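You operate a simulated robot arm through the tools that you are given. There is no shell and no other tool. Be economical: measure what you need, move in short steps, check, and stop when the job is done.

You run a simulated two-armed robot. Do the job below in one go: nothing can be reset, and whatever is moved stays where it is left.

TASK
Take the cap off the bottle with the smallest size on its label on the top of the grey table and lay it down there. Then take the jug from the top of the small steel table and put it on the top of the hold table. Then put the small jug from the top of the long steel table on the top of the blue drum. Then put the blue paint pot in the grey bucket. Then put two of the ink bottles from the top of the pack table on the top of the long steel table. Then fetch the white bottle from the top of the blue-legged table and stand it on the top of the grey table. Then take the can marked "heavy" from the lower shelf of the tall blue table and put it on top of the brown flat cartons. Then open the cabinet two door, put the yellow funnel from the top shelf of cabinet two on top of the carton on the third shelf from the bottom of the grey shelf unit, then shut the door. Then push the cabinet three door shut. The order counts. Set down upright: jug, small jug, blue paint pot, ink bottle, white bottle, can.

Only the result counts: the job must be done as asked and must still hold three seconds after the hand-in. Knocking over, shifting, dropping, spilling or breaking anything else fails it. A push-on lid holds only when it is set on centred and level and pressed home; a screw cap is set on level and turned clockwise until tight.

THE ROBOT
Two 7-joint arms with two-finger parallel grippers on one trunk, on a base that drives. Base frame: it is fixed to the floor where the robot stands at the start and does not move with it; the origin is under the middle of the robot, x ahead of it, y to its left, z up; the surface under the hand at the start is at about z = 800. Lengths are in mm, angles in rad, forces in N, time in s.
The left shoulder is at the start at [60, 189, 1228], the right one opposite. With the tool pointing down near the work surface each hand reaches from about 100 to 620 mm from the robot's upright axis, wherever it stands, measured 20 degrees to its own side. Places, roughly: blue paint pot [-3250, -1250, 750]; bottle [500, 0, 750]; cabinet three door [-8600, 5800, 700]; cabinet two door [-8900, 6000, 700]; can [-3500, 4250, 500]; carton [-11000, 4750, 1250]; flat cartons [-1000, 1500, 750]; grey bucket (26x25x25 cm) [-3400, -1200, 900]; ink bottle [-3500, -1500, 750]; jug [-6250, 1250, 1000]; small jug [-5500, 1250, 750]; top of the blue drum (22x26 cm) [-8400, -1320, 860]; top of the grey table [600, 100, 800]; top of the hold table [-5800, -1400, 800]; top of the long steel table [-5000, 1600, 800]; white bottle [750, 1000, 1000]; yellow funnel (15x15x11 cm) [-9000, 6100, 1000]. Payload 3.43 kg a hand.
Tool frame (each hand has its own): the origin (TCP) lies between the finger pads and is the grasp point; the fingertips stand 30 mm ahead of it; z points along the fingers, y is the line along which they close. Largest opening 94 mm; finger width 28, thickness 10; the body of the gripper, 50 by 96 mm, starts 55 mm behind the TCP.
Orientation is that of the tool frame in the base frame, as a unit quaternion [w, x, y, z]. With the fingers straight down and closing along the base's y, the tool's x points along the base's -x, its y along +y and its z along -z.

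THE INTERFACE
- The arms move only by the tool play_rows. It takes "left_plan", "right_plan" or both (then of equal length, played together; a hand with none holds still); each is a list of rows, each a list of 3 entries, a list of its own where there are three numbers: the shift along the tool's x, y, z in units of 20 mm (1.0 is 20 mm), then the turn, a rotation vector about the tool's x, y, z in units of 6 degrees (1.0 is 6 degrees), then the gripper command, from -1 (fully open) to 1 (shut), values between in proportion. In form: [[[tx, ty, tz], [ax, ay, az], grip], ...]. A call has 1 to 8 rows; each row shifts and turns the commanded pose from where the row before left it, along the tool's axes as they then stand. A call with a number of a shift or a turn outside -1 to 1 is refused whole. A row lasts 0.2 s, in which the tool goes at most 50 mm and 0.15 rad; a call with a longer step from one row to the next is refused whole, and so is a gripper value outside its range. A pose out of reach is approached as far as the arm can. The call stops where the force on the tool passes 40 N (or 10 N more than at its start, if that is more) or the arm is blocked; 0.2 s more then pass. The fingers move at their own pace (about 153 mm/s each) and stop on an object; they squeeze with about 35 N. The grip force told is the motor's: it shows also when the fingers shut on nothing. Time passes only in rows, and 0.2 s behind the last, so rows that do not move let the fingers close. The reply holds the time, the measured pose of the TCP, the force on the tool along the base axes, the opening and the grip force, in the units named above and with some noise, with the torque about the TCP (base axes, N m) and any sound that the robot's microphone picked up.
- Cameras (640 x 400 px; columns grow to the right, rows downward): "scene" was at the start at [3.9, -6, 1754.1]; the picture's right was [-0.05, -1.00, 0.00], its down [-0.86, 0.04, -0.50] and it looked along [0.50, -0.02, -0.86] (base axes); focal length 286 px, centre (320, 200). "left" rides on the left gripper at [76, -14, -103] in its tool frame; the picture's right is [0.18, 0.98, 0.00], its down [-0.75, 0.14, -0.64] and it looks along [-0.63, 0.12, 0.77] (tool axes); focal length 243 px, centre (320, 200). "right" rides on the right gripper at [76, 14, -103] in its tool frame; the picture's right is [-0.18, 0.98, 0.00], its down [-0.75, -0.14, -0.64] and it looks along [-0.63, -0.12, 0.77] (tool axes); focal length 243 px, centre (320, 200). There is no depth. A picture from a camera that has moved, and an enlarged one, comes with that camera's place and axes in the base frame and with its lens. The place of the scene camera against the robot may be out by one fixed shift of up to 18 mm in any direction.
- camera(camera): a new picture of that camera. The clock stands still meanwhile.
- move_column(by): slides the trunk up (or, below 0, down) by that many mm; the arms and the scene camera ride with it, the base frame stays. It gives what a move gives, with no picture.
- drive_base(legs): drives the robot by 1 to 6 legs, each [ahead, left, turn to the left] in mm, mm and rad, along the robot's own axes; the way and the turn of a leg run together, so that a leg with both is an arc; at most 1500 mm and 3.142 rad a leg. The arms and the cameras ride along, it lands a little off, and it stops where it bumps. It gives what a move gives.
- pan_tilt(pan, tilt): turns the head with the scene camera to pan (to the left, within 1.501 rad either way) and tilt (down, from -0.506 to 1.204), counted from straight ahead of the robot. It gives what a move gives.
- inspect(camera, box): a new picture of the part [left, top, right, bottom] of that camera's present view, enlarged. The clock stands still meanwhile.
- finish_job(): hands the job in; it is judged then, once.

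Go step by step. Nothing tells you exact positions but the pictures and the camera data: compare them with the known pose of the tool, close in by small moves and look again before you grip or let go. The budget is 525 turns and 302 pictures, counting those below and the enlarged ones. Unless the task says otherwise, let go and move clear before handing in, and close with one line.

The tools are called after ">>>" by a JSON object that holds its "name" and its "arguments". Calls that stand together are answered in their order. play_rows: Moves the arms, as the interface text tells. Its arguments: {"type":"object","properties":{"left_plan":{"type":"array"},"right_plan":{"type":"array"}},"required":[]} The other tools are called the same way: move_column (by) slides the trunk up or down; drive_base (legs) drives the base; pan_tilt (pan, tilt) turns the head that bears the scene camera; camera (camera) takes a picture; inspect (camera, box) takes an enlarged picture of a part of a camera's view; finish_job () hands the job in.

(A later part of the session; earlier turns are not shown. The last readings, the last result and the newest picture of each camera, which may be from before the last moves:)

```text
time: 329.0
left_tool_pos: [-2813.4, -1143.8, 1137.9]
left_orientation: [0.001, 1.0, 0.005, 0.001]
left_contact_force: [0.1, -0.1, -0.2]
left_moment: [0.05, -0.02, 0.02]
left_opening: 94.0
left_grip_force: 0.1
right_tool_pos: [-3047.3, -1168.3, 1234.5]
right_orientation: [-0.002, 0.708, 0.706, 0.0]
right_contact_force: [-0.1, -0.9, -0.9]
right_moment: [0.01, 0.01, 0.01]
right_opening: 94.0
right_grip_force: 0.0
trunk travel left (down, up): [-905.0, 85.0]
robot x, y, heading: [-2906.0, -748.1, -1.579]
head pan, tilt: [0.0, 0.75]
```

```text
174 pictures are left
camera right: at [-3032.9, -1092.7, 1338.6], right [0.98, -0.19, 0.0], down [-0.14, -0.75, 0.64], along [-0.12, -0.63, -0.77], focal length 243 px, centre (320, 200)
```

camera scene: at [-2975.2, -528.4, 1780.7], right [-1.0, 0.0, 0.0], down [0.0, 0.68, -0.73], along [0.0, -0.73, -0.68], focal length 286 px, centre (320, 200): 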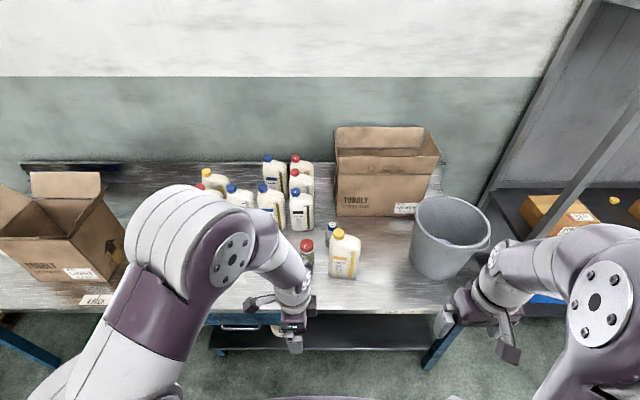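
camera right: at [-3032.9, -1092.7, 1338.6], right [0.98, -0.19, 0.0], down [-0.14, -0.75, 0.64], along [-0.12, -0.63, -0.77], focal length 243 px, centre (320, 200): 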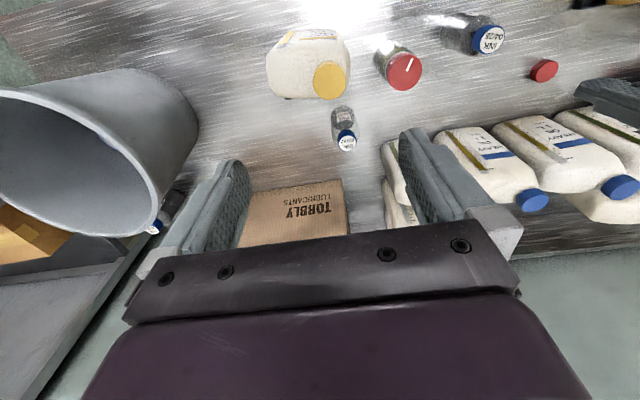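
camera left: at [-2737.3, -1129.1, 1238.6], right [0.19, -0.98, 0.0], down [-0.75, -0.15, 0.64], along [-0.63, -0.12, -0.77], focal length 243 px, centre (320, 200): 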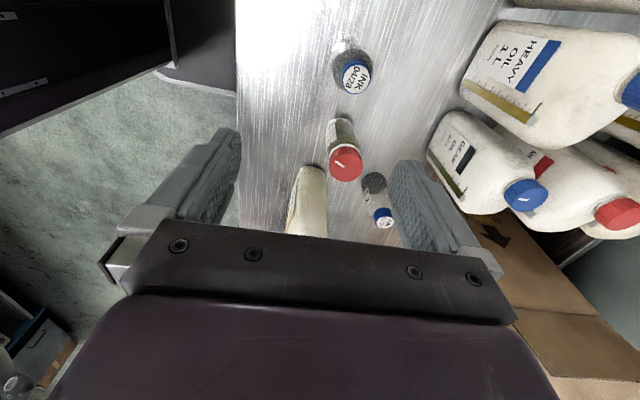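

>>> {"name": "play_rows", "arguments": {"left_plan": [[[0.06, 0.26, 0.8], [0, 0, 0], -1], [[0.06, 0.26, 0.8], [0, 0, 0], -1], [[0.06, 0.26, 0.8], [0, 0, 0], -1], [[0.06, 0.26, 0.8], [0, 0, 0], -1], [[0.06, 0.26, 0.8], [0, 0, 0], -1], [[0.06, 0.26, 0.8], [0, 0, 0], -1], [[0.06, 0.26, 0.8], [0, 0, 0], -1], [[0.06, 0.26, 0.8], [0, 0, 0], -1]], "right_plan": [[[-0.84, 0.16, 0.6], [0, 0, 0], -1], [[-0.84, 0.16, 0.6], [0, 0, 0], -1], [[-0.84, 0.16, 0.6], [0, 0, 0], -1], [[-0.84, 0.16, 0.6], [0, 0, 0], -1], [[-0.84, 0.16, 0.6], [0, 0, 0], -1], [[-0.84, 0.16, 0.8], [0, 0, 0], -1], [[-0.84, 0.16, 1], [0, 0, 0], -1], [[-0.84, 0.16, 1], [0, 0, 0], -1]]}}

>>> {"name": "camera", "arguments": {"camera": "left"}}

>>> {"name": "camera", "arguments": {"camera": "right"}}

```text
time: 330.8
left_tool_pos: [-2801.2, -1188.1, 1010.5]
left_orientation: [0.001, 1.0, 0.005, 0.001]
left_contact_force: [0.1, 0.5, 1.1]
left_moment: [0.03, 0.03, -0.01]
left_opening: 94.0
left_grip_force: 0.0
right_tool_pos: [-3023.4, -1305.5, 1117.1]
right_orientation: [-0.001, 0.709, 0.705, 0.0]
right_contact_force: [-0.3, 0.2, -0.9]
right_moment: [0.01, 0.0, -0.02]
right_opening: 93.7
right_grip_force: 0.0
trunk travel left (down, up): [-905.0, 85.0]
robot x, y, heading: [-2904.2, -751.2, -1.577]
head pan, tilt: [0.0, 0.75]
```

```text
173 pictures are left
camera left: at [-2725.9, -1173.8, 1112.1], right [0.19, -0.98, 0.0], down [-0.75, -0.15, 0.64], along [-0.63, -0.12, -0.77], focal length 243 px, centre (320, 200)
```

left: 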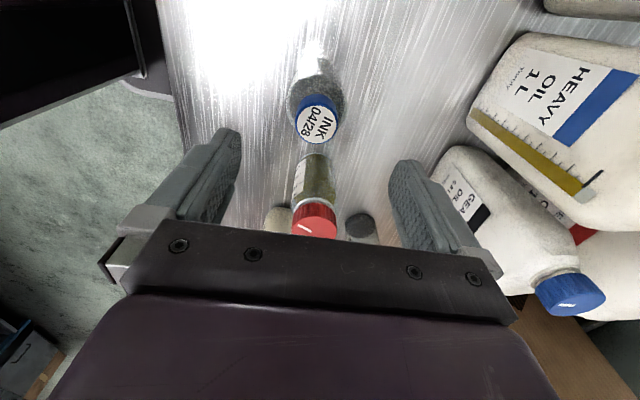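

```text
172 pictures are left
camera right: at [-3008.6, -1228.3, 1221.2], right [0.98, -0.19, 0.0], down [-0.14, -0.75, 0.64], along [-0.12, -0.63, -0.77], focal length 243 px, centre (320, 200)
```

right: 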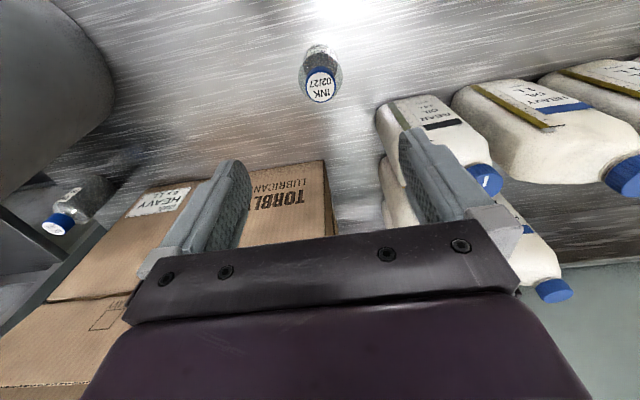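

>>> {"name": "play_rows", "arguments": {"left_plan": [[[-0.2, 0, 0.9], [0, 0, 0], -1], [[0, 0, 0.9], [0, 0, 0], -1], [[0, 0, 0.9], [0, 0, 0], -1], [[0, 0, 0.9], [0, 0, 0], -1], [[0, 0, 0.9], [0, 0, 0], -1], [[0, 0, 0.9], [0, 0, 0], -1], [[0, 0, 0.9], [0, 0, 0], -1], [[0, 0, 0.8], [0, 0, 0], -1]], "right_plan": [[[-0.15, 0, 1], [0, 0, 0], -1], [[0, 0, 1], [0, 0, 0], -1], [[0, 0, 1], [0, 0, 0], -1], [[0, 0, 1], [0, 0, 0], -1], [[0, 0, 1], [0, 0, 0], -1], [[0, 0, 1], [0, 0, 0], -1], [[0, 0, 1], [0, 0, 0], -1], [[0, 0, 1], [0, 0, 0], -1]]}}

>>> {"name": "camera", "arguments": {"camera": "left"}}

>>> {"name": "camera", "arguments": {"camera": "right"}}

```text
time: 332.7
left_tool_pos: [-2806.4, -1189.0, 872.8]
left_orientation: [0.003, 1.0, 0.004, 0.0]
left_contact_force: [1.5, 3.2, 9.8]
left_moment: [-0.04, 0.0, 0.0]
left_opening: 94.1
left_grip_force: 0.1
right_tool_pos: [-3021.6, -1302.9, 963.8]
right_orientation: [-0.001, 0.709, 0.705, 0.0]
right_contact_force: [0.5, 0.4, 0.3]
right_moment: [-0.03, -0.01, -0.02]
right_opening: 94.1
right_grip_force: 0.1
trunk travel left (down, up): [-905.0, 85.0]
robot x, y, heading: [-2904.6, -747.0, -1.574]
head pan, tilt: [0.0, 0.75]
stopped in row 8 (left hand): the force on the tool passed its limit at 51 N (the readings are from after the stop); the commanded pose is now the measured one
```

```text
171 pictures are left
camera left: at [-2730.1, -1173.5, 974.4], right [0.19, -0.98, 0.01], down [-0.75, -0.14, 0.64], along [-0.63, -0.13, -0.77], focal length 243 px, centre (320, 200)
```

left: 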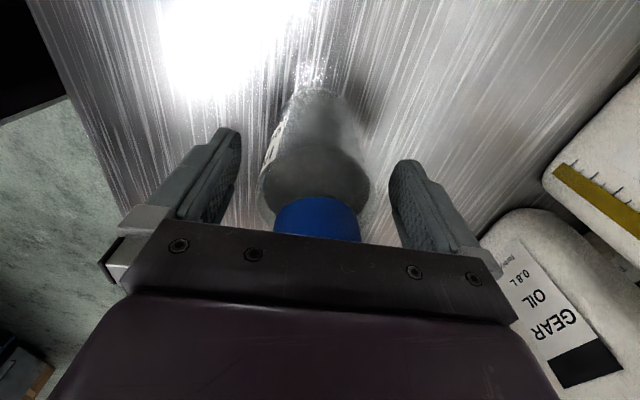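

```text
170 pictures are left
camera right: at [-3008.3, -1225.9, 1067.3], right [0.98, -0.19, 0.0], down [-0.14, -0.75, 0.64], along [-0.12, -0.63, -0.77], focal length 243 px, centre (320, 200)
```

right: 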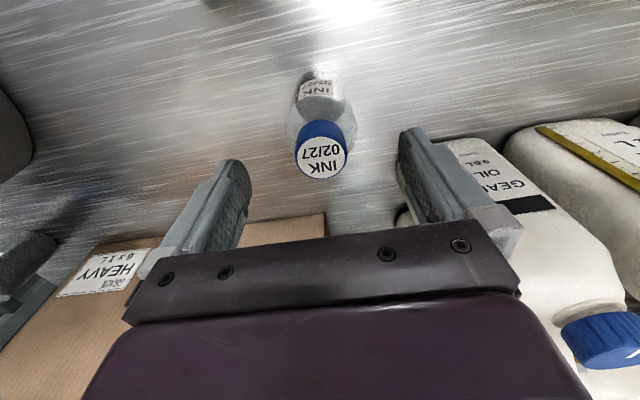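

>>> {"name": "play_rows", "arguments": {"left_plan": [[[0, 0, -0.4], [0, 0, 0], -1], [[0, 0, 0], [0, 0, 0], 0], [[0, 0, 0], [0, 0, 0], 1], [[0, 0, 0], [0, 0, 0], 1], [[0, 0, 0], [0, 0, 0], 1], [[0, 0, 0], [0, 0, 0], 1], [[0, 0, 0], [0, 0, 0], 1], [[0, 0, 0], [0, 0, 0], 1]], "right_plan": [[[-0.1, 0, 1], [0, 0, 0], -1], [[0, 0, 1], [0, 0, 0], -1], [[0, 0, 1], [0, 0, 0], -1], [[0, 0, 1], [0, 0, 0], -1], [[0, 0, 0], [0, 0, 0], -1], [[0, 0, 0], [0, 0, 0], 0], [[0, 0, 0], [0, 0, 0], 1], [[0, 0, 0], [0, 0, 0], 1]]}}

>>> {"name": "camera", "arguments": {"camera": "left"}}

>>> {"name": "camera", "arguments": {"camera": "right"}}

```text
time: 334.5
left_tool_pos: [-2806.8, -1189.9, 880.0]
left_orientation: [0.001, 1.0, 0.005, 0.001]
left_contact_force: [0.0, -1.5, -0.8]
left_moment: [0.0, 0.0, 0.0]
left_opening: 56.4
left_grip_force: 34.9
right_tool_pos: [-3022.7, -1307.0, 881.2]
right_orientation: [0.0, 0.709, 0.705, 0.0]
right_contact_force: [0.8, -0.6, 0.5]
right_moment: [0.0, -0.06, 0.0]
right_opening: 55.6
right_grip_force: 35.4
trunk travel left (down, up): [-905.0, 85.0]
robot x, y, heading: [-2899.2, -747.0, -1.577]
head pan, tilt: [0.0, 0.75]
```

```text
169 pictures are left
camera left: at [-2729.8, -1174.6, 981.3], right [0.19, -0.98, 0.0], down [-0.75, -0.15, 0.64], along [-0.63, -0.13, -0.77], focal length 243 px, centre (320, 200)
```

left: 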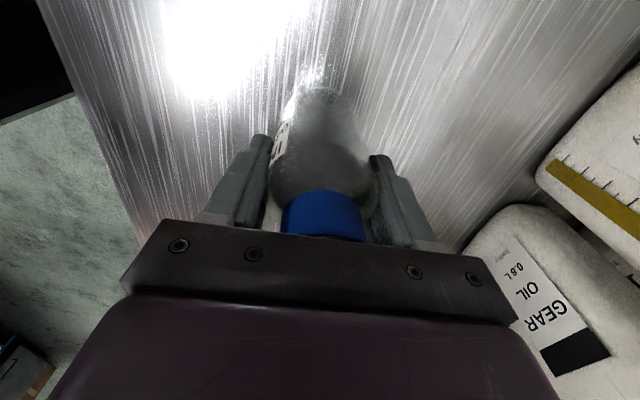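

```text
168 pictures are left
camera right: at [-3007.2, -1230.5, 986.2], right [0.98, -0.19, 0.0], down [-0.14, -0.75, 0.64], along [-0.12, -0.63, -0.77], focal length 243 px, centre (320, 200)
```

right: 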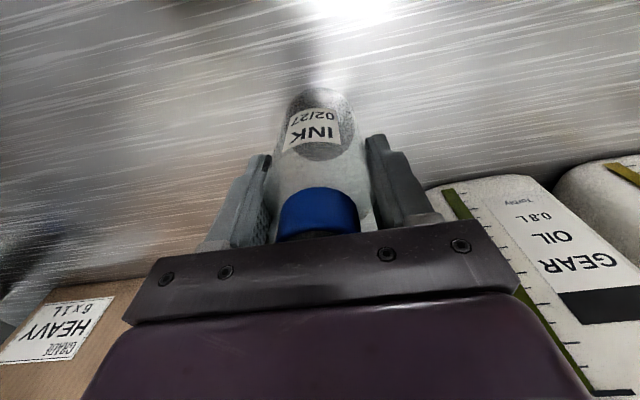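

>>> {"name": "play_rows", "arguments": {"left_plan": [[[0, 0, -1], [0, 0, 0], 1], [[0, 0, -1], [0, 0, 0], 1], [[0, 0, -1], [0, 0, 0], 1], [[0, 0, -1], [0, 0, 0], 1], [[0, 0, -1], [0, 0, 0], 1], [[0, 0, -1], [0, 0, 0], 1], [[0, 0, -1], [0, 0, 0], 1], [[0, 0, -1], [0, 0, 0], 1]], "right_plan": [[[0, 0, -1], [0, 0, 0], 1], [[0, 0, -1], [0, 0, 0], 1], [[0, 0, -1], [0, 0, 0], 1], [[0, 0, -1], [0, 0, 0], 1], [[0, 0, -1], [0, 0, 0], 1], [[0, 0, -1], [0, 0, 0], 1], [[0, 0, -1], [0, 0, 0], 1], [[0, 0, -1], [0, 0, 0], 1]]}}

>>> {"name": "play_rows", "arguments": {"right_plan": [[[0, 0, -1], [0, 0, 0], 1], [[0, 0, -1], [0, 0, 0], 1], [[0, 0, -1], [0, 0, 0], 1], [[0, 0, -1], [0, 0, 0], 1]]}}

>>> {"name": "move_column", "arguments": {"by": 60}}

>>> {"name": "camera", "arguments": {"camera": "scene"}}

```text
time: 336.3
left_tool_pos: [-2806.5, -1188.4, 1040.1]
left_orientation: [0.002, 1.0, 0.004, 0.0]
left_contact_force: [0.8, 0.1, -2.5]
left_moment: [-0.02, 0.01, -0.02]
left_opening: 56.5
left_grip_force: 34.9
right_tool_pos: [-3023.6, -1305.4, 1043.1]
right_orientation: [-0.001, 0.709, 0.705, 0.0]
right_contact_force: [0.2, -1.0, -0.4]
right_moment: [0.01, 0.0, 0.0]
right_opening: 55.4
right_grip_force: 35.1
trunk travel left (down, up): [-905.0, 85.0]
robot x, y, heading: [-2901.8, -745.1, -1.576]
head pan, tilt: [0.0, 0.75]
```

```text
time: 337.3
left_tool_pos: [-2805.6, -1188.4, 1040.9]
left_orientation: [0.002, 1.0, 0.005, 0.001]
left_contact_force: [-0.9, -0.1, -2.7]
left_moment: [0.01, 0.03, -0.01]
left_opening: 56.6
left_grip_force: 35.4
right_tool_pos: [-3021.8, -1304.8, 1121.8]
right_orientation: [-0.001, 0.708, 0.706, 0.0]
right_contact_force: [-0.2, -0.2, 0.2]
right_moment: [-0.03, 0.0, -0.01]
right_opening: 55.0
right_grip_force: 35.0
trunk travel left (down, up): [-905.0, 85.0]
robot x, y, heading: [-2903.3, -748.5, -1.581]
head pan, tilt: [0.0, 0.75]
```

```text
time: 338.3
left_tool_pos: [-2806.8, -1188.6, 1100.5]
left_orientation: [0.002, 1.0, 0.004, 0.001]
left_contact_force: [-0.4, -0.5, -2.0]
left_moment: [-0.01, -0.02, 0.01]
left_opening: 56.6
left_grip_force: 35.1
right_tool_pos: [-3021.9, -1304.7, 1181.6]
right_orientation: [-0.001, 0.709, 0.705, 0.001]
right_contact_force: [-0.8, 0.3, -0.9]
right_moment: [-0.02, 0.02, 0.02]
right_opening: 55.3
right_grip_force: 35.1
trunk travel left (down, up): [-965.0, 25.0]
robot x, y, heading: [-2903.6, -751.4, -1.577]
head pan, tilt: [0.0, 0.75]
```

```text
167 pictures are left
camera scene: at [-2906.5, -776.1, 1840.6], right [-1.0, 0.01, 0.0], down [0.0, 0.68, -0.73], along [0.0, -0.73, -0.68], focal length 286 px, centre (320, 200)
```

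scene: 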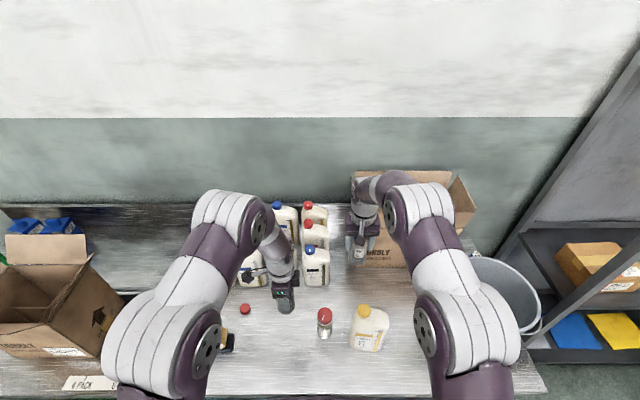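

>>> {"name": "drive_base", "arguments": {"legs": [[-700, 0, 0], [0, 0, -1.565], [1500, 0, 0], [550, 0, 0], [0, 0, -1.57], [300, 0, 0]]}}

>>> {"name": "pan_tilt", "arguments": {"pan": 0.0, "tilt": 0.8}}

>>> {"name": "camera", "arguments": {"camera": "scene"}}

```text
time: 361.3
left_tool_pos: [-5135.7, 546.4, 1101.2]
left_orientation: [-0.001, -0.042, 0.999, 0.002]
left_contact_force: [-0.3, -0.5, -1.8]
left_moment: [0.01, -0.01, -0.01]
left_opening: 55.4
left_grip_force: 35.3
right_tool_pos: [-4930.0, 677.1, 1183.0]
right_orientation: [0.0, 0.731, -0.682, 0.0]
right_contact_force: [0.0, 0.2, 0.3]
right_moment: [0.02, 0.0, 0.02]
right_opening: 55.0
right_grip_force: 35.0
trunk travel left (down, up): [-965.0, 25.0]
robot x, y, heading: [-5005.3, 116.3, 1.639]
head pan, tilt: [0.0, 0.75]
```

```text
time: 361.9
left_tool_pos: [-5136.7, 548.2, 1100.2]
left_orientation: [-0.001, -0.042, 0.999, 0.003]
left_contact_force: [0.5, -0.1, -2.2]
left_moment: [-0.01, -0.01, 0.02]
left_opening: 55.7
left_grip_force: 35.3
right_tool_pos: [-4930.7, 679.0, 1182.4]
right_orientation: [0.001, 0.731, -0.682, 0.001]
right_contact_force: [0.5, 0.1, -0.8]
right_moment: [0.02, -0.03, -0.04]
right_opening: 55.1
right_grip_force: 35.6
trunk travel left (down, up): [-965.0, 25.0]
robot x, y, heading: [-5007.5, 116.7, 1.638]
head pan, tilt: [0.0, 0.799]
```

```text
166 pictures are left
camera scene: at [-5012.2, 134.5, 1836.7], right [1.0, 0.07, 0.0], down [0.05, -0.71, -0.7], along [-0.05, 0.7, -0.72], focal length 286 px, centre (320, 200)
```

scene: 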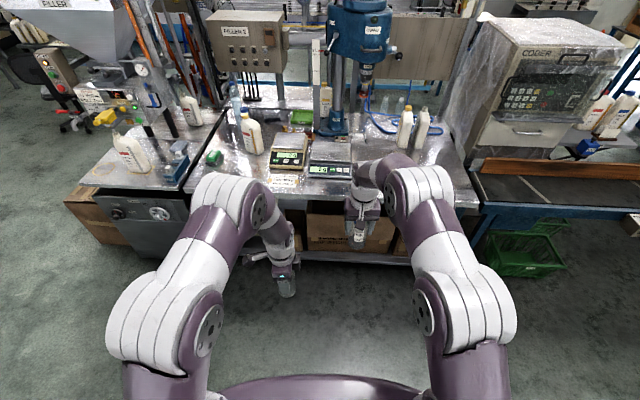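

>>> {"name": "drive_base", "arguments": {"legs": [[0, 0, -0.067], [500, -307, 0]]}}

>>> {"name": "camera", "arguments": {"camera": "scene"}}

```text
time: 365.7
left_tool_pos: [-4804.1, 1057.6, 1100.2]
left_orientation: [-0.001, -0.012, 1.0, 0.001]
left_contact_force: [-0.6, 0.3, -3.1]
left_moment: [-0.01, -0.01, -0.02]
left_opening: 55.9
left_grip_force: 34.7
right_tool_pos: [-4589.9, 1176.4, 1182.5]
right_orientation: [0.0, 0.711, -0.703, 0.002]
right_contact_force: [-0.2, 0.4, 0.1]
right_moment: [0.06, -0.01, -0.01]
right_opening: 55.1
right_grip_force: 35.0
trunk travel left (down, up): [-965.0, 25.0]
robot x, y, heading: [-4699.9, 621.2, 1.576]
head pan, tilt: [0.0, 0.799]
```

```text
165 pictures are left
camera scene: at [-4704.5, 637.0, 1836.7], right [1.0, 0.01, 0.0], down [0.01, -0.72, -0.7], along [-0.01, 0.7, -0.72], focal length 286 px, centre (320, 200)
```

scene: 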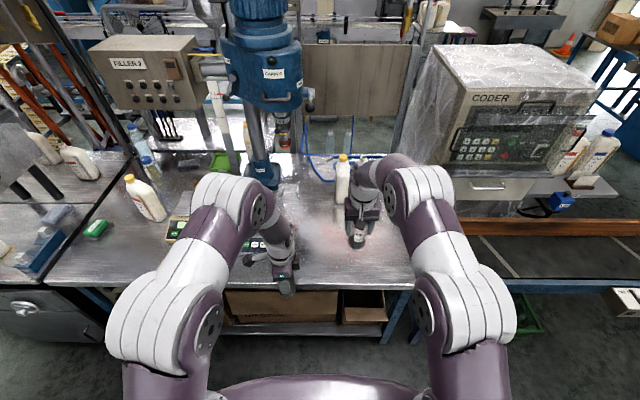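

>>> {"name": "drive_base", "arguments": {"legs": [[140, 0, 0]]}}

>>> {"name": "play_rows", "arguments": {"left_plan": [[[0, 1, 0], [0, 0, 0], 1], [[0, 1, 0], [0, 0, 0], 1], [[0, 1, 0], [0, 0, 0], 1], [[0, 1, 0], [0, 0, 0], 1]]}}

>>> {"name": "camera", "arguments": {"camera": "left"}}

>>> {"name": "camera", "arguments": {"camera": "right"}}

```text
time: 367.0
left_tool_pos: [-4806.7, 1196.9, 1100.9]
left_orientation: [0.0, -0.013, 1.0, 0.003]
left_contact_force: [0.1, -0.6, -2.2]
left_moment: [0.0, -0.01, 0.0]
left_opening: 55.6
left_grip_force: 34.8
right_tool_pos: [-4591.4, 1316.7, 1182.1]
right_orientation: [0.0, 0.712, -0.703, 0.0]
right_contact_force: [-0.2, -0.6, -0.4]
right_moment: [-0.01, 0.0, 0.01]
right_opening: 55.0
right_grip_force: 35.1
trunk travel left (down, up): [-965.0, 25.0]
robot x, y, heading: [-4700.0, 760.8, 1.578]
head pan, tilt: [0.0, 0.799]
```

```text
time: 368.0
left_tool_pos: [-4808.3, 1279.6, 1099.8]
left_orientation: [-0.001, -0.013, 1.0, 0.001]
left_contact_force: [-0.3, 0.9, -1.5]
left_moment: [-0.01, 0.03, -0.01]
left_opening: 55.6
left_grip_force: 35.1
right_tool_pos: [-4592.4, 1319.6, 1181.7]
right_orientation: [0.0, 0.711, -0.703, 0.002]
right_contact_force: [0.6, 0.2, 0.0]
right_moment: [0.01, 0.01, -0.01]
right_opening: 55.0
right_grip_force: 35.3
trunk travel left (down, up): [-965.0, 25.0]
robot x, y, heading: [-4704.7, 759.6, 1.576]
head pan, tilt: [0.0, 0.799]
```

```text
164 pictures are left
camera left: at [-4884.3, 1263.4, 1201.3], right [-0.21, 0.98, 0.0], down [0.75, 0.16, 0.64], along [0.63, 0.14, -0.77], focal length 243 px, centre (320, 200)
```

left: 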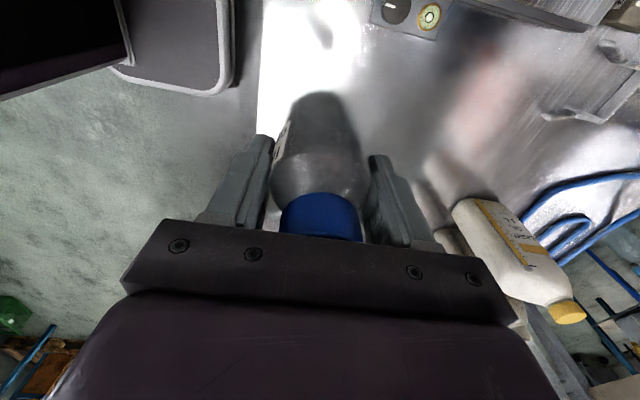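

```text
163 pictures are left
camera right: at [-4606.1, 1243.3, 1286.0], right [-0.98, 0.17, 0.0], down [0.13, 0.76, 0.64], along [0.11, 0.63, -0.77], focal length 243 px, centre (320, 200)
```

right: 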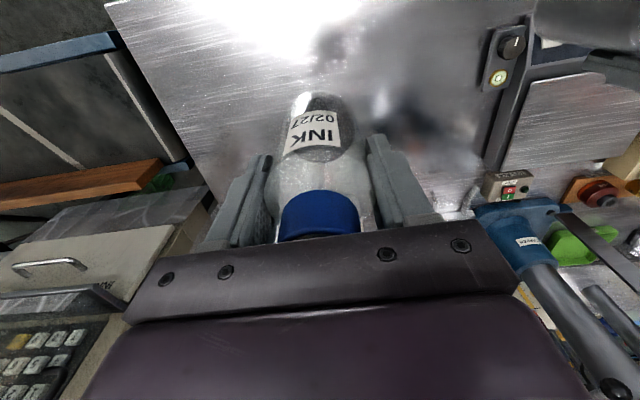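

>>> {"name": "play_rows", "arguments": {"right_plan": [[[0, 0, 1], [0, 0, 0], 1], [[0, 0, 1], [0, 0, 0], 1], [[0, 0, 1], [0, 0, 0], 1], [[0, 0, 1], [0, 0, 0], 1]]}}

>>> {"name": "move_column", "arguments": {"by": -195}}

>>> {"name": "camera", "arguments": {"camera": "left"}}

```text
time: 369.0
left_tool_pos: [-4809.2, 1280.7, 1099.9]
left_orientation: [-0.001, -0.013, 1.0, 0.001]
left_contact_force: [-0.5, 0.2, -2.6]
left_moment: [0.0, -0.04, -0.01]
left_opening: 55.8
left_grip_force: 35.0
right_tool_pos: [-4591.0, 1318.7, 1101.5]
right_orientation: [0.0, 0.712, -0.702, 0.0]
right_contact_force: [-0.2, 0.2, -1.1]
right_moment: [-0.02, 0.02, -0.01]
right_opening: 55.2
right_grip_force: 35.3
trunk travel left (down, up): [-965.0, 25.0]
robot x, y, heading: [-4701.7, 760.8, 1.584]
head pan, tilt: [0.0, 0.799]
```

```text
time: 371.2
left_tool_pos: [-4809.1, 1280.6, 905.2]
left_orientation: [0.0, -0.013, 1.0, 0.002]
left_contact_force: [0.1, 0.1, -1.6]
left_moment: [-0.01, -0.02, 0.0]
left_opening: 55.6
left_grip_force: 35.4
right_tool_pos: [-4591.4, 1319.4, 906.7]
right_orientation: [0.0, 0.711, -0.704, 0.001]
right_contact_force: [-0.6, -0.5, -1.0]
right_moment: [0.01, 0.0, 0.0]
right_opening: 55.3
right_grip_force: 35.4
trunk travel left (down, up): [-770.0, 220.0]
robot x, y, heading: [-4700.7, 763.4, 1.582]
head pan, tilt: [0.0, 0.799]
```

```text
162 pictures are left
camera left: at [-4884.1, 1262.5, 1006.8], right [-0.21, 0.98, 0.0], down [0.75, 0.16, 0.64], along [0.63, 0.14, -0.77], focal length 243 px, centre (320, 200)
```

left: 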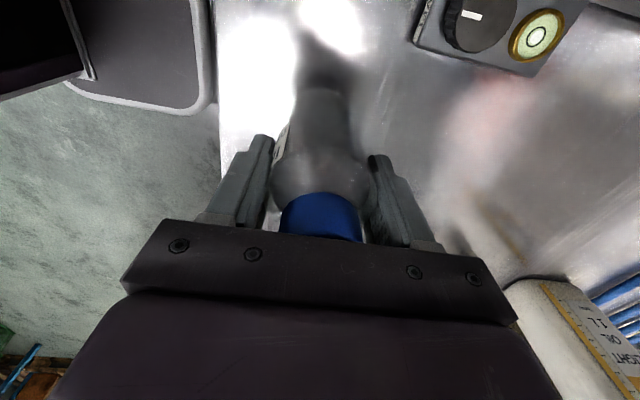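

>>> {"name": "play_rows", "arguments": {"left_plan": [[[0, 0, 0.6], [0, 0, 0], 1], [[0, 0, 0.35], [0, 0, 0], 1]], "right_plan": [[[0, 0, 0.6], [0, 0, 0], 1], [[0, 0, 0.35], [0, 0, 0], 1]]}}

>>> {"name": "play_rows", "arguments": {"left_plan": [[[0, 0, 0.2], [0, 0, 0], 1]], "right_plan": [[[0, 0, 0.2], [0, 0, 0], 1]]}}

>>> {"name": "play_rows", "arguments": {"left_plan": [[[0, 0, 0.15], [0, 0, 0], 1]], "right_plan": [[[0, 0, 0.15], [0, 0, 0], 1]]}}

```text
time: 371.8
left_tool_pos: [-4808.6, 1281.9, 887.3]
left_orientation: [0.0, -0.013, 1.0, 0.001]
left_contact_force: [0.6, -0.1, -2.0]
left_moment: [-0.04, 0.0, 0.01]
left_opening: 55.5
left_grip_force: 34.8
right_tool_pos: [-4590.9, 1318.9, 888.4]
right_orientation: [0.001, 0.711, -0.703, 0.001]
right_contact_force: [0.4, 0.0, -0.6]
right_moment: [0.0, 0.03, 0.0]
right_opening: 55.1
right_grip_force: 34.8
trunk travel left (down, up): [-770.0, 220.0]
robot x, y, heading: [-4702.7, 760.4, 1.577]
head pan, tilt: [0.0, 0.799]
```

```text
time: 372.2
left_tool_pos: [-4808.1, 1280.7, 882.4]
left_orientation: [-0.001, -0.014, 1.0, 0.001]
left_contact_force: [-1.1, 0.1, -3.3]
left_moment: [0.03, 0.03, -0.01]
left_opening: 55.5
left_grip_force: 35.2
right_tool_pos: [-4591.0, 1318.3, 883.7]
right_orientation: [0.001, 0.712, -0.703, 0.001]
right_contact_force: [0.2, -0.8, -0.5]
right_moment: [-0.04, -0.02, 0.03]
right_opening: 55.0
right_grip_force: 35.0
trunk travel left (down, up): [-770.0, 220.0]
robot x, y, heading: [-4702.5, 758.8, 1.579]
head pan, tilt: [0.0, 0.799]
```

```text
time: 372.6
left_tool_pos: [-4807.3, 1278.0, 879.2]
left_orientation: [-0.001, -0.012, 1.0, 0.001]
left_contact_force: [-0.5, -0.7, -0.9]
left_moment: [-0.04, -0.05, -0.01]
left_opening: 55.5
left_grip_force: 35.2
right_tool_pos: [-4590.5, 1317.8, 882.9]
right_orientation: [0.0, 0.711, -0.703, -0.001]
right_contact_force: [1.0, -1.0, 11.5]
right_moment: [-0.18, -0.06, -0.03]
right_opening: 55.2
right_grip_force: 35.1
trunk travel left (down, up): [-770.0, 220.0]
robot x, y, heading: [-4701.6, 764.4, 1.582]
head pan, tilt: [0.0, 0.799]
```

Right bottle is down; lower the left a touch more, then release both and rise.

>>> {"name": "play_rows", "arguments": {"left_plan": [[[0, 0, 0.1], [0, 0, 0], 1], [[0, 0, 0.1], [0, 0, 0], 1]]}}

>>> {"name": "play_rows", "arguments": {"left_plan": [[[0, 0, 0], [0, 0, 0], 0], [[0, 0, 0], [0, 0, 0], -0.5], [[0, 0, 0], [0, 0, 0], -0.8], [[0, 0, -0.6], [0, 0, 0], -0.8], [[0, 0, -1], [0, 0, 0], -0.8], [[0, 0, -1], [0, 0, 0], -0.8], [[0, 0, -1], [0, 0, 0], -0.8], [[0, 0, -1], [0, 0, 0], -0.8]], "right_plan": [[[0, 0, 0], [0, 0, 0], 0], [[0, 0, 0], [0, 0, 0], -0.5], [[0, 0, 0], [0, 0, 0], -0.8], [[0, 0, -0.6], [0, 0, 0], -0.8], [[0, 0, -1], [0, 0, 0], -0.8], [[0, 0, -1], [0, 0, 0], -0.8], [[0, 0, -1], [0, 0, 0], -0.8], [[0, 0, -1], [0, 0, 0], -0.8]]}}

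>>> {"name": "camera", "arguments": {"camera": "left"}}

>>> {"name": "camera", "arguments": {"camera": "right"}}

```text
time: 373.2
left_tool_pos: [-4807.2, 1277.1, 878.9]
left_orientation: [0.0, -0.013, 1.0, 0.005]
left_contact_force: [-3.6, -2.4, 27.9]
left_moment: [-0.86, -0.12, -0.14]
left_opening: 55.7
left_grip_force: 35.0
right_tool_pos: [-4591.3, 1314.9, 883.4]
right_orientation: [-0.001, 0.711, -0.703, 0.001]
right_contact_force: [0.4, -1.6, 5.1]
right_moment: [-0.06, 0.09, 0.02]
right_opening: 55.2
right_grip_force: 34.9
trunk travel left (down, up): [-770.0, 220.0]
robot x, y, heading: [-4701.0, 762.9, 1.58]
head pan, tilt: [0.0, 0.799]
```

```text
time: 375.0
left_tool_pos: [-4807.2, 1277.4, 968.5]
left_orientation: [-0.001, -0.013, 1.0, 0.001]
left_contact_force: [-0.7, -1.2, 0.2]
left_moment: [-0.01, 0.02, -0.01]
left_opening: 84.5
left_grip_force: 0.0
right_tool_pos: [-4590.4, 1318.0, 972.5]
right_orientation: [0.0, 0.712, -0.703, 0.001]
right_contact_force: [-0.3, 0.4, 1.0]
right_moment: [0.01, 0.01, -0.01]
right_opening: 84.6
right_grip_force: 0.1
trunk travel left (down, up): [-770.0, 220.0]
robot x, y, heading: [-4698.8, 759.6, 1.585]
head pan, tilt: [0.0, 0.799]
```

```text
161 pictures are left
camera left: at [-4883.6, 1260.5, 1070.2], right [-0.21, 0.98, 0.0], down [0.75, 0.16, 0.64], along [0.63, 0.14, -0.77], focal length 243 px, centre (320, 200)
```

left: 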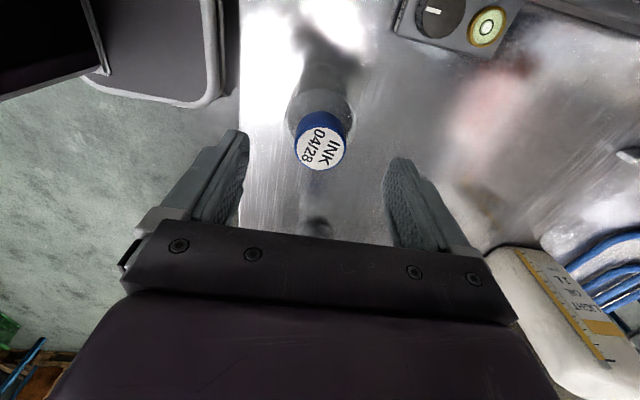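

```text
160 pictures are left
camera right: at [-4604.1, 1242.6, 1077.0], right [-0.98, 0.17, 0.0], down [0.13, 0.76, 0.64], along [0.11, 0.63, -0.77], focal length 243 px, centre (320, 200)
```

right: 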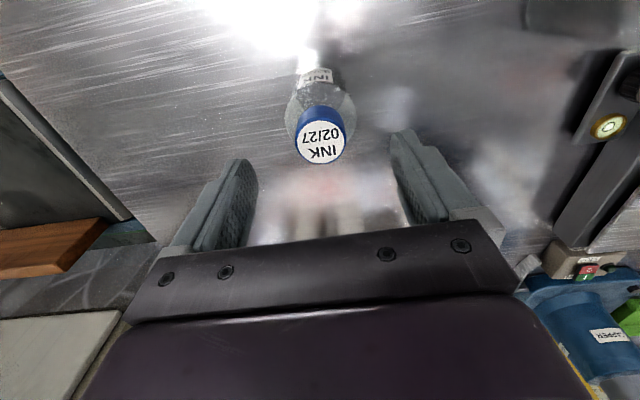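

Both ink bottles stand. Next the white bottle: raise, back off and drive toward the blue-legged table.

>>> {"name": "move_column", "arguments": {"by": 170}}

>>> {"name": "drive_base", "arguments": {"legs": [[-720, 0, 0], [0, 0, -1.58], [1500, 0, 0], [1500, 0, 0], [1400, 0, 0]]}}

>>> {"name": "pan_tilt", "arguments": {"pan": 0.5, "tilt": 0.45}}

>>> {"name": "camera", "arguments": {"camera": "scene"}}

```text
time: 376.9
left_tool_pos: [-4808.6, 1278.7, 1139.0]
left_orientation: [-0.001, -0.012, 1.0, 0.002]
left_contact_force: [0.3, -0.5, 1.3]
left_moment: [-0.03, -0.01, -0.01]
left_opening: 84.9
left_grip_force: 0.1
right_tool_pos: [-4589.9, 1320.0, 1141.6]
right_orientation: [0.001, 0.712, -0.703, 0.0]
right_contact_force: [0.6, -0.2, 0.8]
right_moment: [0.01, -0.01, 0.0]
right_opening: 84.9
right_grip_force: 0.1
trunk travel left (down, up): [-940.0, 50.0]
robot x, y, heading: [-4701.7, 761.5, 1.584]
head pan, tilt: [0.0, 0.799]
```

```text
time: 405.5
left_tool_pos: [238.6, 92.3, 1138.4]
left_orientation: [0.0, 0.706, 0.708, 0.002]
left_contact_force: [0.4, 1.3, -0.7]
left_moment: [0.01, 0.01, 0.04]
left_opening: 84.6
left_grip_force: 0.0
right_tool_pos: [273.5, -125.8, 1144.3]
right_orientation: [0.0, 0.006, 1.0, 0.0]
right_contact_force: [0.3, 0.1, -0.1]
right_moment: [0.03, 0.02, 0.02]
right_opening: 84.5
right_grip_force: 0.0
trunk travel left (down, up): [-940.0, 50.0]
robot x, y, heading: [-281.9, -3.0, -0.018]
head pan, tilt: [0.0, 0.799]
```

```text
time: 406.4
left_tool_pos: [238.0, 92.2, 1139.3]
left_orientation: [0.001, 0.706, 0.708, 0.002]
left_contact_force: [-1.0, 0.0, -0.1]
left_moment: [0.04, 0.01, 0.02]
left_opening: 84.5
left_grip_force: 0.0
right_tool_pos: [274.5, -126.6, 1141.7]
right_orientation: [-0.001, 0.006, 1.0, 0.0]
right_contact_force: [0.1, 0.2, 0.1]
right_moment: [-0.01, 0.02, 0.01]
right_opening: 84.7
right_grip_force: 0.0
trunk travel left (down, up): [-940.0, 50.0]
robot x, y, heading: [-282.0, -0.3, -0.013]
head pan, tilt: [0.499, 0.45]
```

```text
159 pictures are left
camera scene: at [-261.7, 39.4, 1842.0], right [0.47, -0.88, 0.0], down [-0.39, -0.2, -0.9], along [0.8, 0.42, -0.44], focal length 286 px, centre (320, 200)
```

scene: 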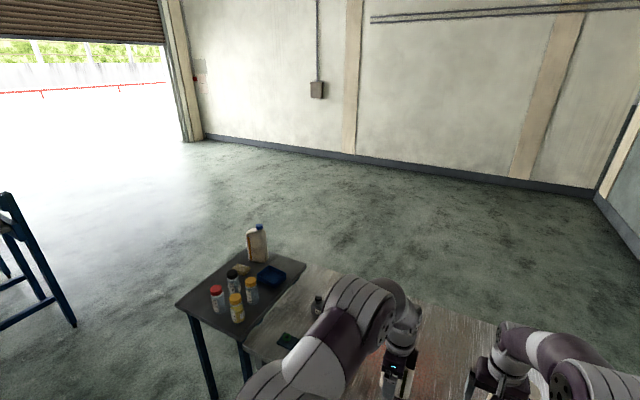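

>>> {"name": "drive_base", "arguments": {"legs": [[0, 0, 1.58], [1450, -80, 0], [330, 0, 0], [0, 0, -1.57], [970, 0, 0], [0, 0, -1.57]]}}

>>> {"name": "pan_tilt", "arguments": {"pan": 0.0, "tilt": 0.7}}

>>> {"name": "camera", "arguments": {"camera": "scene"}}

```text
time: 431.3
left_tool_pos: [867.6, 1256.3, 1138.9]
left_orientation: [0.001, 1.0, 0.021, 0.002]
left_contact_force: [-0.3, 0.6, 0.3]
left_moment: [0.0, 0.03, 0.02]
left_opening: 84.4
left_grip_force: 0.1
right_tool_pos: [650.8, 1210.4, 1141.9]
right_orientation: [-0.001, 0.697, 0.717, 0.0]
right_contact_force: [-0.2, -0.4, -0.5]
right_moment: [-0.05, 0.04, 0.04]
right_opening: 84.4
right_grip_force: 0.1
trunk travel left (down, up): [-940.0, 50.0]
robot x, y, heading: [753.3, 1767.2, -1.545]
head pan, tilt: [0.499, 0.45]
```

```text
time: 432.2
left_tool_pos: [866.9, 1254.9, 1138.6]
left_orientation: [0.002, 1.0, 0.021, 0.001]
left_contact_force: [-0.3, 0.6, -0.7]
left_moment: [0.0, 0.01, -0.02]
left_opening: 84.6
left_grip_force: 0.1
right_tool_pos: [650.5, 1210.1, 1142.3]
right_orientation: [-0.002, 0.698, 0.716, 0.0]
right_contact_force: [0.6, 0.8, 0.3]
right_moment: [0.04, 0.0, 0.03]
right_opening: 84.5
right_grip_force: 0.1
trunk travel left (down, up): [-940.0, 50.0]
robot x, y, heading: [752.8, 1769.3, -1.545]
head pan, tilt: [0.0, 0.7]
```

```text
158 pictures are left
camera scene: at [750.0, 1742.3, 1819.9], right [-1.0, -0.03, 0.0], down [-0.02, 0.64, -0.77], along [0.02, -0.76, -0.64], focal length 286 px, centre (320, 200)
```

scene: 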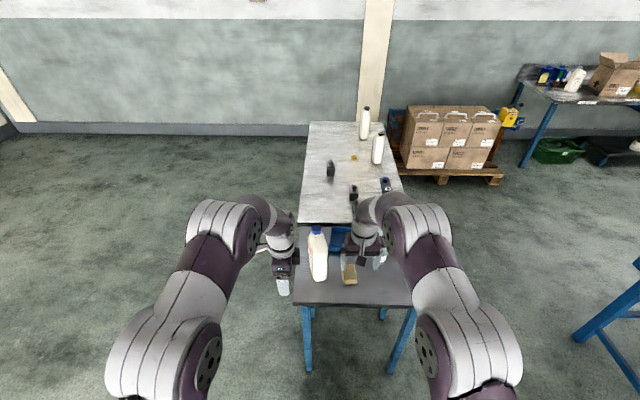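

>>> {"name": "inspect", "arguments": {"camera": "scene", "box": [260, 200, 420, 320]}}

>>> {"name": "camera", "arguments": {"camera": "left"}}

>>> {"name": "camera", "arguments": {"camera": "right"}}

```text
3.33 times, centred on (340, 260) of scene
camera zoom: at [750.0, 1742.3, 1819.9], right [-1.0, -0.03, 0.0], down [-0.02, 0.64, -0.77], along [0.02, -0.76, -0.64], focal length 953 px, centre (253, 0)
```

zoom: 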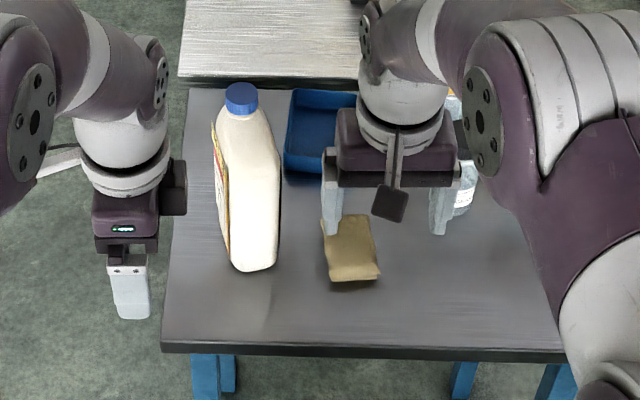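

```text
156 pictures are left
camera left: at [942.3, 1272.4, 1239.8], right [0.23, -0.97, 0.0], down [-0.75, -0.17, 0.64], along [-0.62, -0.15, -0.77], focal length 243 px, centre (320, 200)
```

left: 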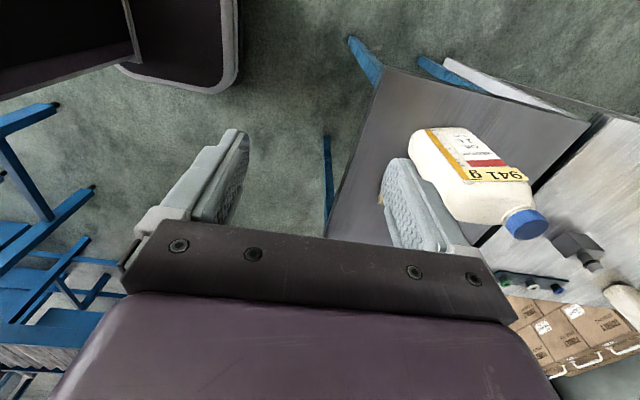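

```text
155 pictures are left
camera right: at [661.9, 1287.1, 1246.5], right [0.99, -0.16, 0.0], down [-0.12, -0.76, 0.64], along [-0.1, -0.63, -0.77], focal length 243 px, centre (320, 200)
```

right: 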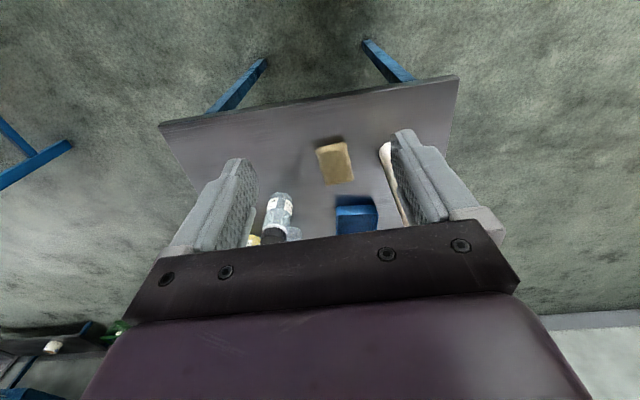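

>>> {"name": "drive_base", "arguments": {"legs": [[0, 0, -0.026], [0, 150, 0]]}}

>>> {"name": "camera", "arguments": {"camera": "right"}}

>>> {"name": "inspect", "arguments": {"camera": "scene", "box": [300, 200, 460, 320]}}

```text
time: 434.0
left_tool_pos: [1001.1, 1253.2, 1138.1]
left_orientation: [0.001, 1.0, 0.009, 0.001]
left_contact_force: [-1.0, 0.2, 0.0]
left_moment: [-0.01, -0.02, 0.01]
left_opening: 84.5
left_grip_force: 0.2
right_tool_pos: [783.4, 1213.0, 1142.6]
right_orientation: [0.0, 0.706, 0.708, 0.001]
right_contact_force: [0.9, 0.1, 0.7]
right_moment: [0.0, 0.0, -0.05]
right_opening: 84.8
right_grip_force: 0.1
trunk travel left (down, up): [-940.0, 50.0]
robot x, y, heading: [901.1, 1772.8, -1.57]
head pan, tilt: [0.0, 0.7]
```

```text
154 pictures are left
camera right: at [796.3, 1289.8, 1246.2], right [0.98, -0.18, 0.0], down [-0.14, -0.76, 0.64], along [-0.11, -0.63, -0.77], focal length 243 px, centre (320, 200)
```

right: 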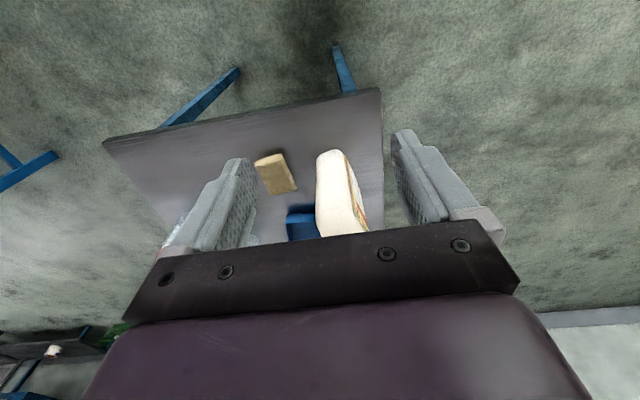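

```text
3.33 times, centred on (380, 260) of scene
camera zoom: at [894.5, 1742.6, 1819.9], right [-1.0, 0.0, 0.0], down [0.0, 0.64, -0.76], along [0.0, -0.76, -0.64], focal length 953 px, centre (120, 0)
```

zoom: 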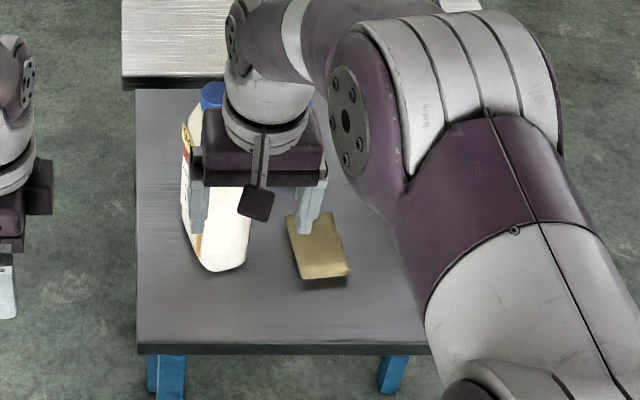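

>>> {"name": "drive_base", "arguments": {"legs": [[200, 0, 0]]}}

>>> {"name": "camera", "arguments": {"camera": "right"}}

>>> {"name": "camera", "arguments": {"camera": "left"}}

```text
time: 435.6
left_tool_pos: [1002.6, 1053.1, 1140.1]
left_orientation: [0.003, 1.0, 0.007, 0.001]
left_contact_force: [-0.2, 0.4, 0.7]
left_moment: [-0.01, -0.04, -0.01]
left_opening: 84.9
left_grip_force: 0.1
right_tool_pos: [783.7, 1015.7, 1144.0]
right_orientation: [0.0, 0.707, 0.708, 0.0]
right_contact_force: [-0.4, 0.3, 0.4]
right_moment: [-0.02, -0.04, 0.0]
right_opening: 84.9
right_grip_force: 0.0
trunk travel left (down, up): [-940.0, 50.0]
robot x, y, heading: [901.0, 1570.6, -1.572]
head pan, tilt: [0.0, 0.7]
```

```text
152 pictures are left
camera right: at [798.1, 1092.5, 1247.7], right [0.98, -0.18, 0.0], down [-0.14, -0.75, 0.64], along [-0.12, -0.63, -0.77], focal length 243 px, centre (320, 200)
```

right: 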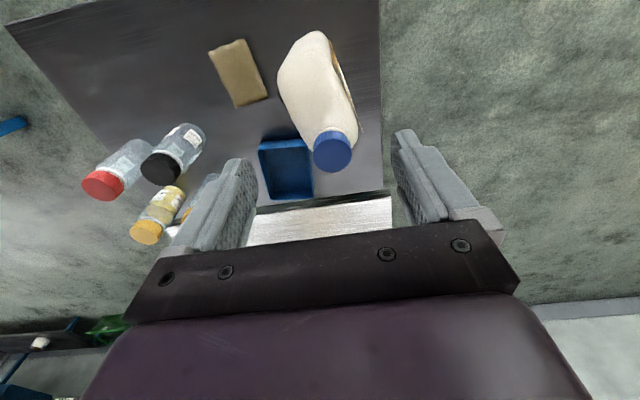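

```text
151 pictures are left
camera left: at [1078.0, 1070.2, 1241.1], right [0.2, -0.98, 0.01], down [-0.75, -0.15, 0.64], along [-0.63, -0.13, -0.77], focal length 243 px, centre (320, 200)
```

left: 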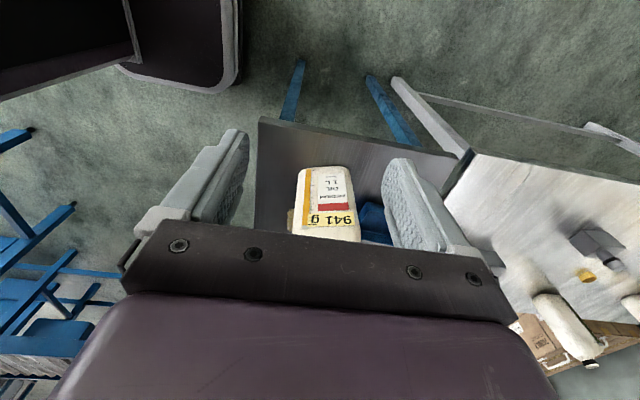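

White bottle located (body centre ≈[784, 997], cap offset to −y). I'll tilt the right hand 30° so the palm clears the cap and grip the body.

>>> {"name": "play_rows", "arguments": {"right_plan": [[[0, 0, 0], [0, -1, 0], -1], [[0, 0, 0], [0, -1, 0], -1], [[0, 0, 0], [0, -1, 0], -1], [[0, 0, 0], [0, -1, 0], -1], [[0, 0, 0], [0, -1, 0], -1], [[-0.4, 0, 0.25], [0, 0, 0], -1], [[0.43, 0, 0.9], [0, 0, 0], -1], [[0.43, 0, 0.9], [0, 0, 0], -1]]}}

>>> {"name": "play_rows", "arguments": {"right_plan": [[[0.45, 0, 0.88], [0, 0, 0], -1], [[0.45, 0, 0.88], [0, 0, 0], -1], [[0.45, 0, 0.88], [0, 0, 0], -1], [[0.45, 0, 0.88], [0, 0, 0], -1], [[0.45, 0, 0.88], [0, 0, 0], -1]]}}

>>> {"name": "camera", "arguments": {"camera": "right"}}

>>> {"name": "camera", "arguments": {"camera": "left"}}

```text
time: 437.4
left_tool_pos: [1002.8, 1053.0, 1139.7]
left_orientation: [0.002, 1.0, 0.008, 0.001]
left_contact_force: [-0.6, 0.4, 0.5]
left_moment: [0.01, -0.01, -0.02]
left_opening: 84.6
left_grip_force: 0.1
right_tool_pos: [783.8, 1001.1, 1102.6]
right_orientation: [0.183, 0.683, 0.683, -0.183]
right_contact_force: [-0.7, -0.2, 0.0]
right_moment: [-0.01, 0.0, -0.01]
right_opening: 94.2
right_grip_force: 0.0
trunk travel left (down, up): [-940.0, 50.0]
robot x, y, heading: [904.4, 1569.8, -1.571]
head pan, tilt: [0.0, 0.7]
```

```text
time: 438.6
left_tool_pos: [1002.7, 1051.2, 1139.0]
left_orientation: [0.002, 1.0, 0.007, 0.001]
left_contact_force: [0.2, 0.4, -0.2]
left_moment: [0.04, 0.02, -0.01]
left_opening: 84.5
left_grip_force: 0.1
right_tool_pos: [784.7, 996.6, 1003.1]
right_orientation: [0.182, 0.683, 0.684, -0.183]
right_contact_force: [-0.1, -0.7, 0.6]
right_moment: [0.0, 0.03, -0.03]
right_opening: 94.1
right_grip_force: 0.1
trunk travel left (down, up): [-940.0, 50.0]
robot x, y, heading: [900.9, 1570.0, -1.57]
head pan, tilt: [0.0, 0.7]
```

```text
150 pictures are left
camera right: at [798.2, 1114.3, 1055.4], right [0.98, -0.16, 0.09], down [-0.14, -0.33, 0.93], along [-0.12, -0.93, -0.35], focal length 243 px, centre (320, 200)
```

right: 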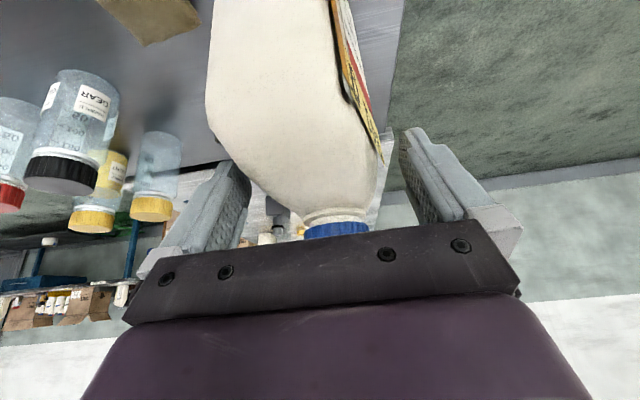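

```text
149 pictures are left
camera left: at [1077.8, 1067.2, 1239.8], right [0.2, -0.98, 0.0], down [-0.75, -0.15, 0.64], along [-0.63, -0.13, -0.77], focal length 243 px, centre (320, 200)
```

left: 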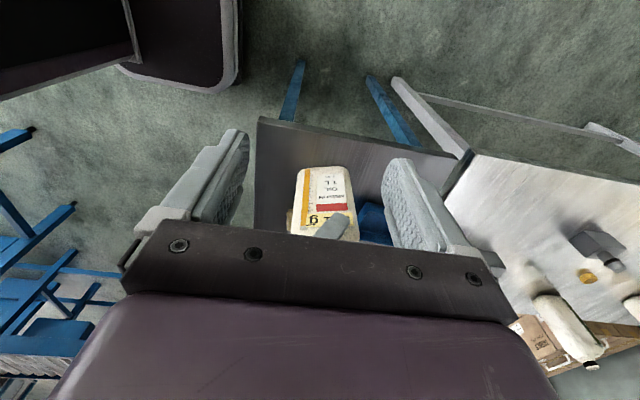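

>>> {"name": "play_rows", "arguments": {"right_plan": [[[0, 0, 0], [-0.33, 0, -0.58], -1], [[0, 0, 0], [-0.33, 0, -0.58], -1], [[0.5, 0, 0.87], [0, 0, 0], -1], [[0.5, 0, 0.87], [0, 0, 0], -1]]}}

>>> {"name": "camera", "arguments": {"camera": "right"}}

>>> {"name": "inspect", "arguments": {"camera": "left", "box": [250, 130, 410, 250]}}

```text
time: 439.6
left_tool_pos: [1003.5, 1054.9, 1140.5]
left_orientation: [0.003, 1.0, 0.008, 0.001]
left_contact_force: [0.6, 0.6, -0.2]
left_moment: [-0.03, -0.01, -0.02]
left_opening: 84.6
left_grip_force: 0.1
right_tool_pos: [785.0, 996.3, 966.5]
right_orientation: [0.197, 0.632, 0.729, -0.172]
right_contact_force: [1.3, -2.7, 3.2]
right_moment: [0.37, 0.06, 0.03]
right_opening: 93.8
right_grip_force: 0.1
trunk travel left (down, up): [-940.0, 50.0]
robot x, y, heading: [903.7, 1573.3, -1.571]
head pan, tilt: [0.0, 0.7]
```

```text
148 pictures are left
camera right: at [781.5, 1116.0, 1017.6], right [1.0, -0.02, 0.09], down [-0.09, -0.34, 0.93], along [0.01, -0.94, -0.34], focal length 243 px, centre (320, 200)
```

right: 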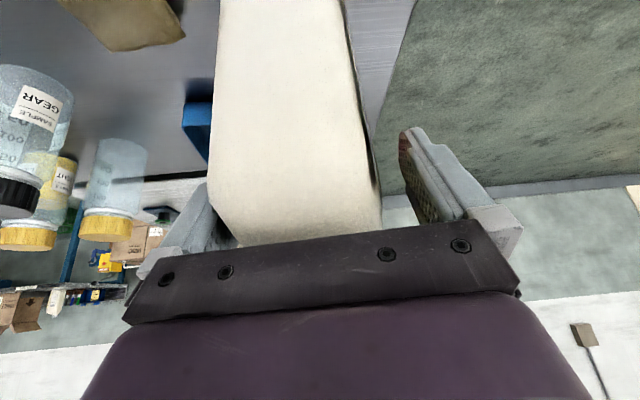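

```text
3.33 times, centred on (330, 190) of left
camera zoom: at [1078.2, 1070.7, 1241.7], right [0.2, -0.98, 0.01], down [-0.75, -0.15, 0.64], along [-0.63, -0.13, -0.77], focal length 809 px, centre (287, 233)
```

zoom: 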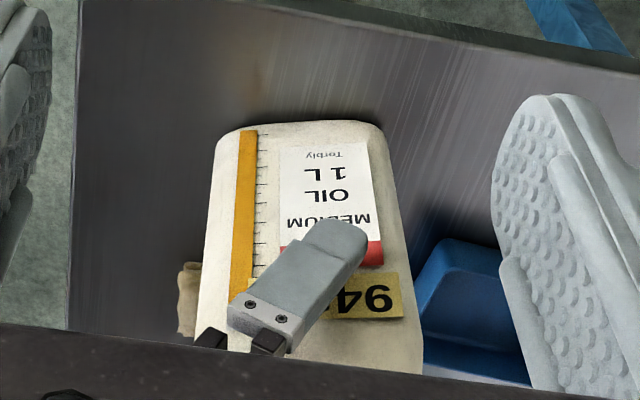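

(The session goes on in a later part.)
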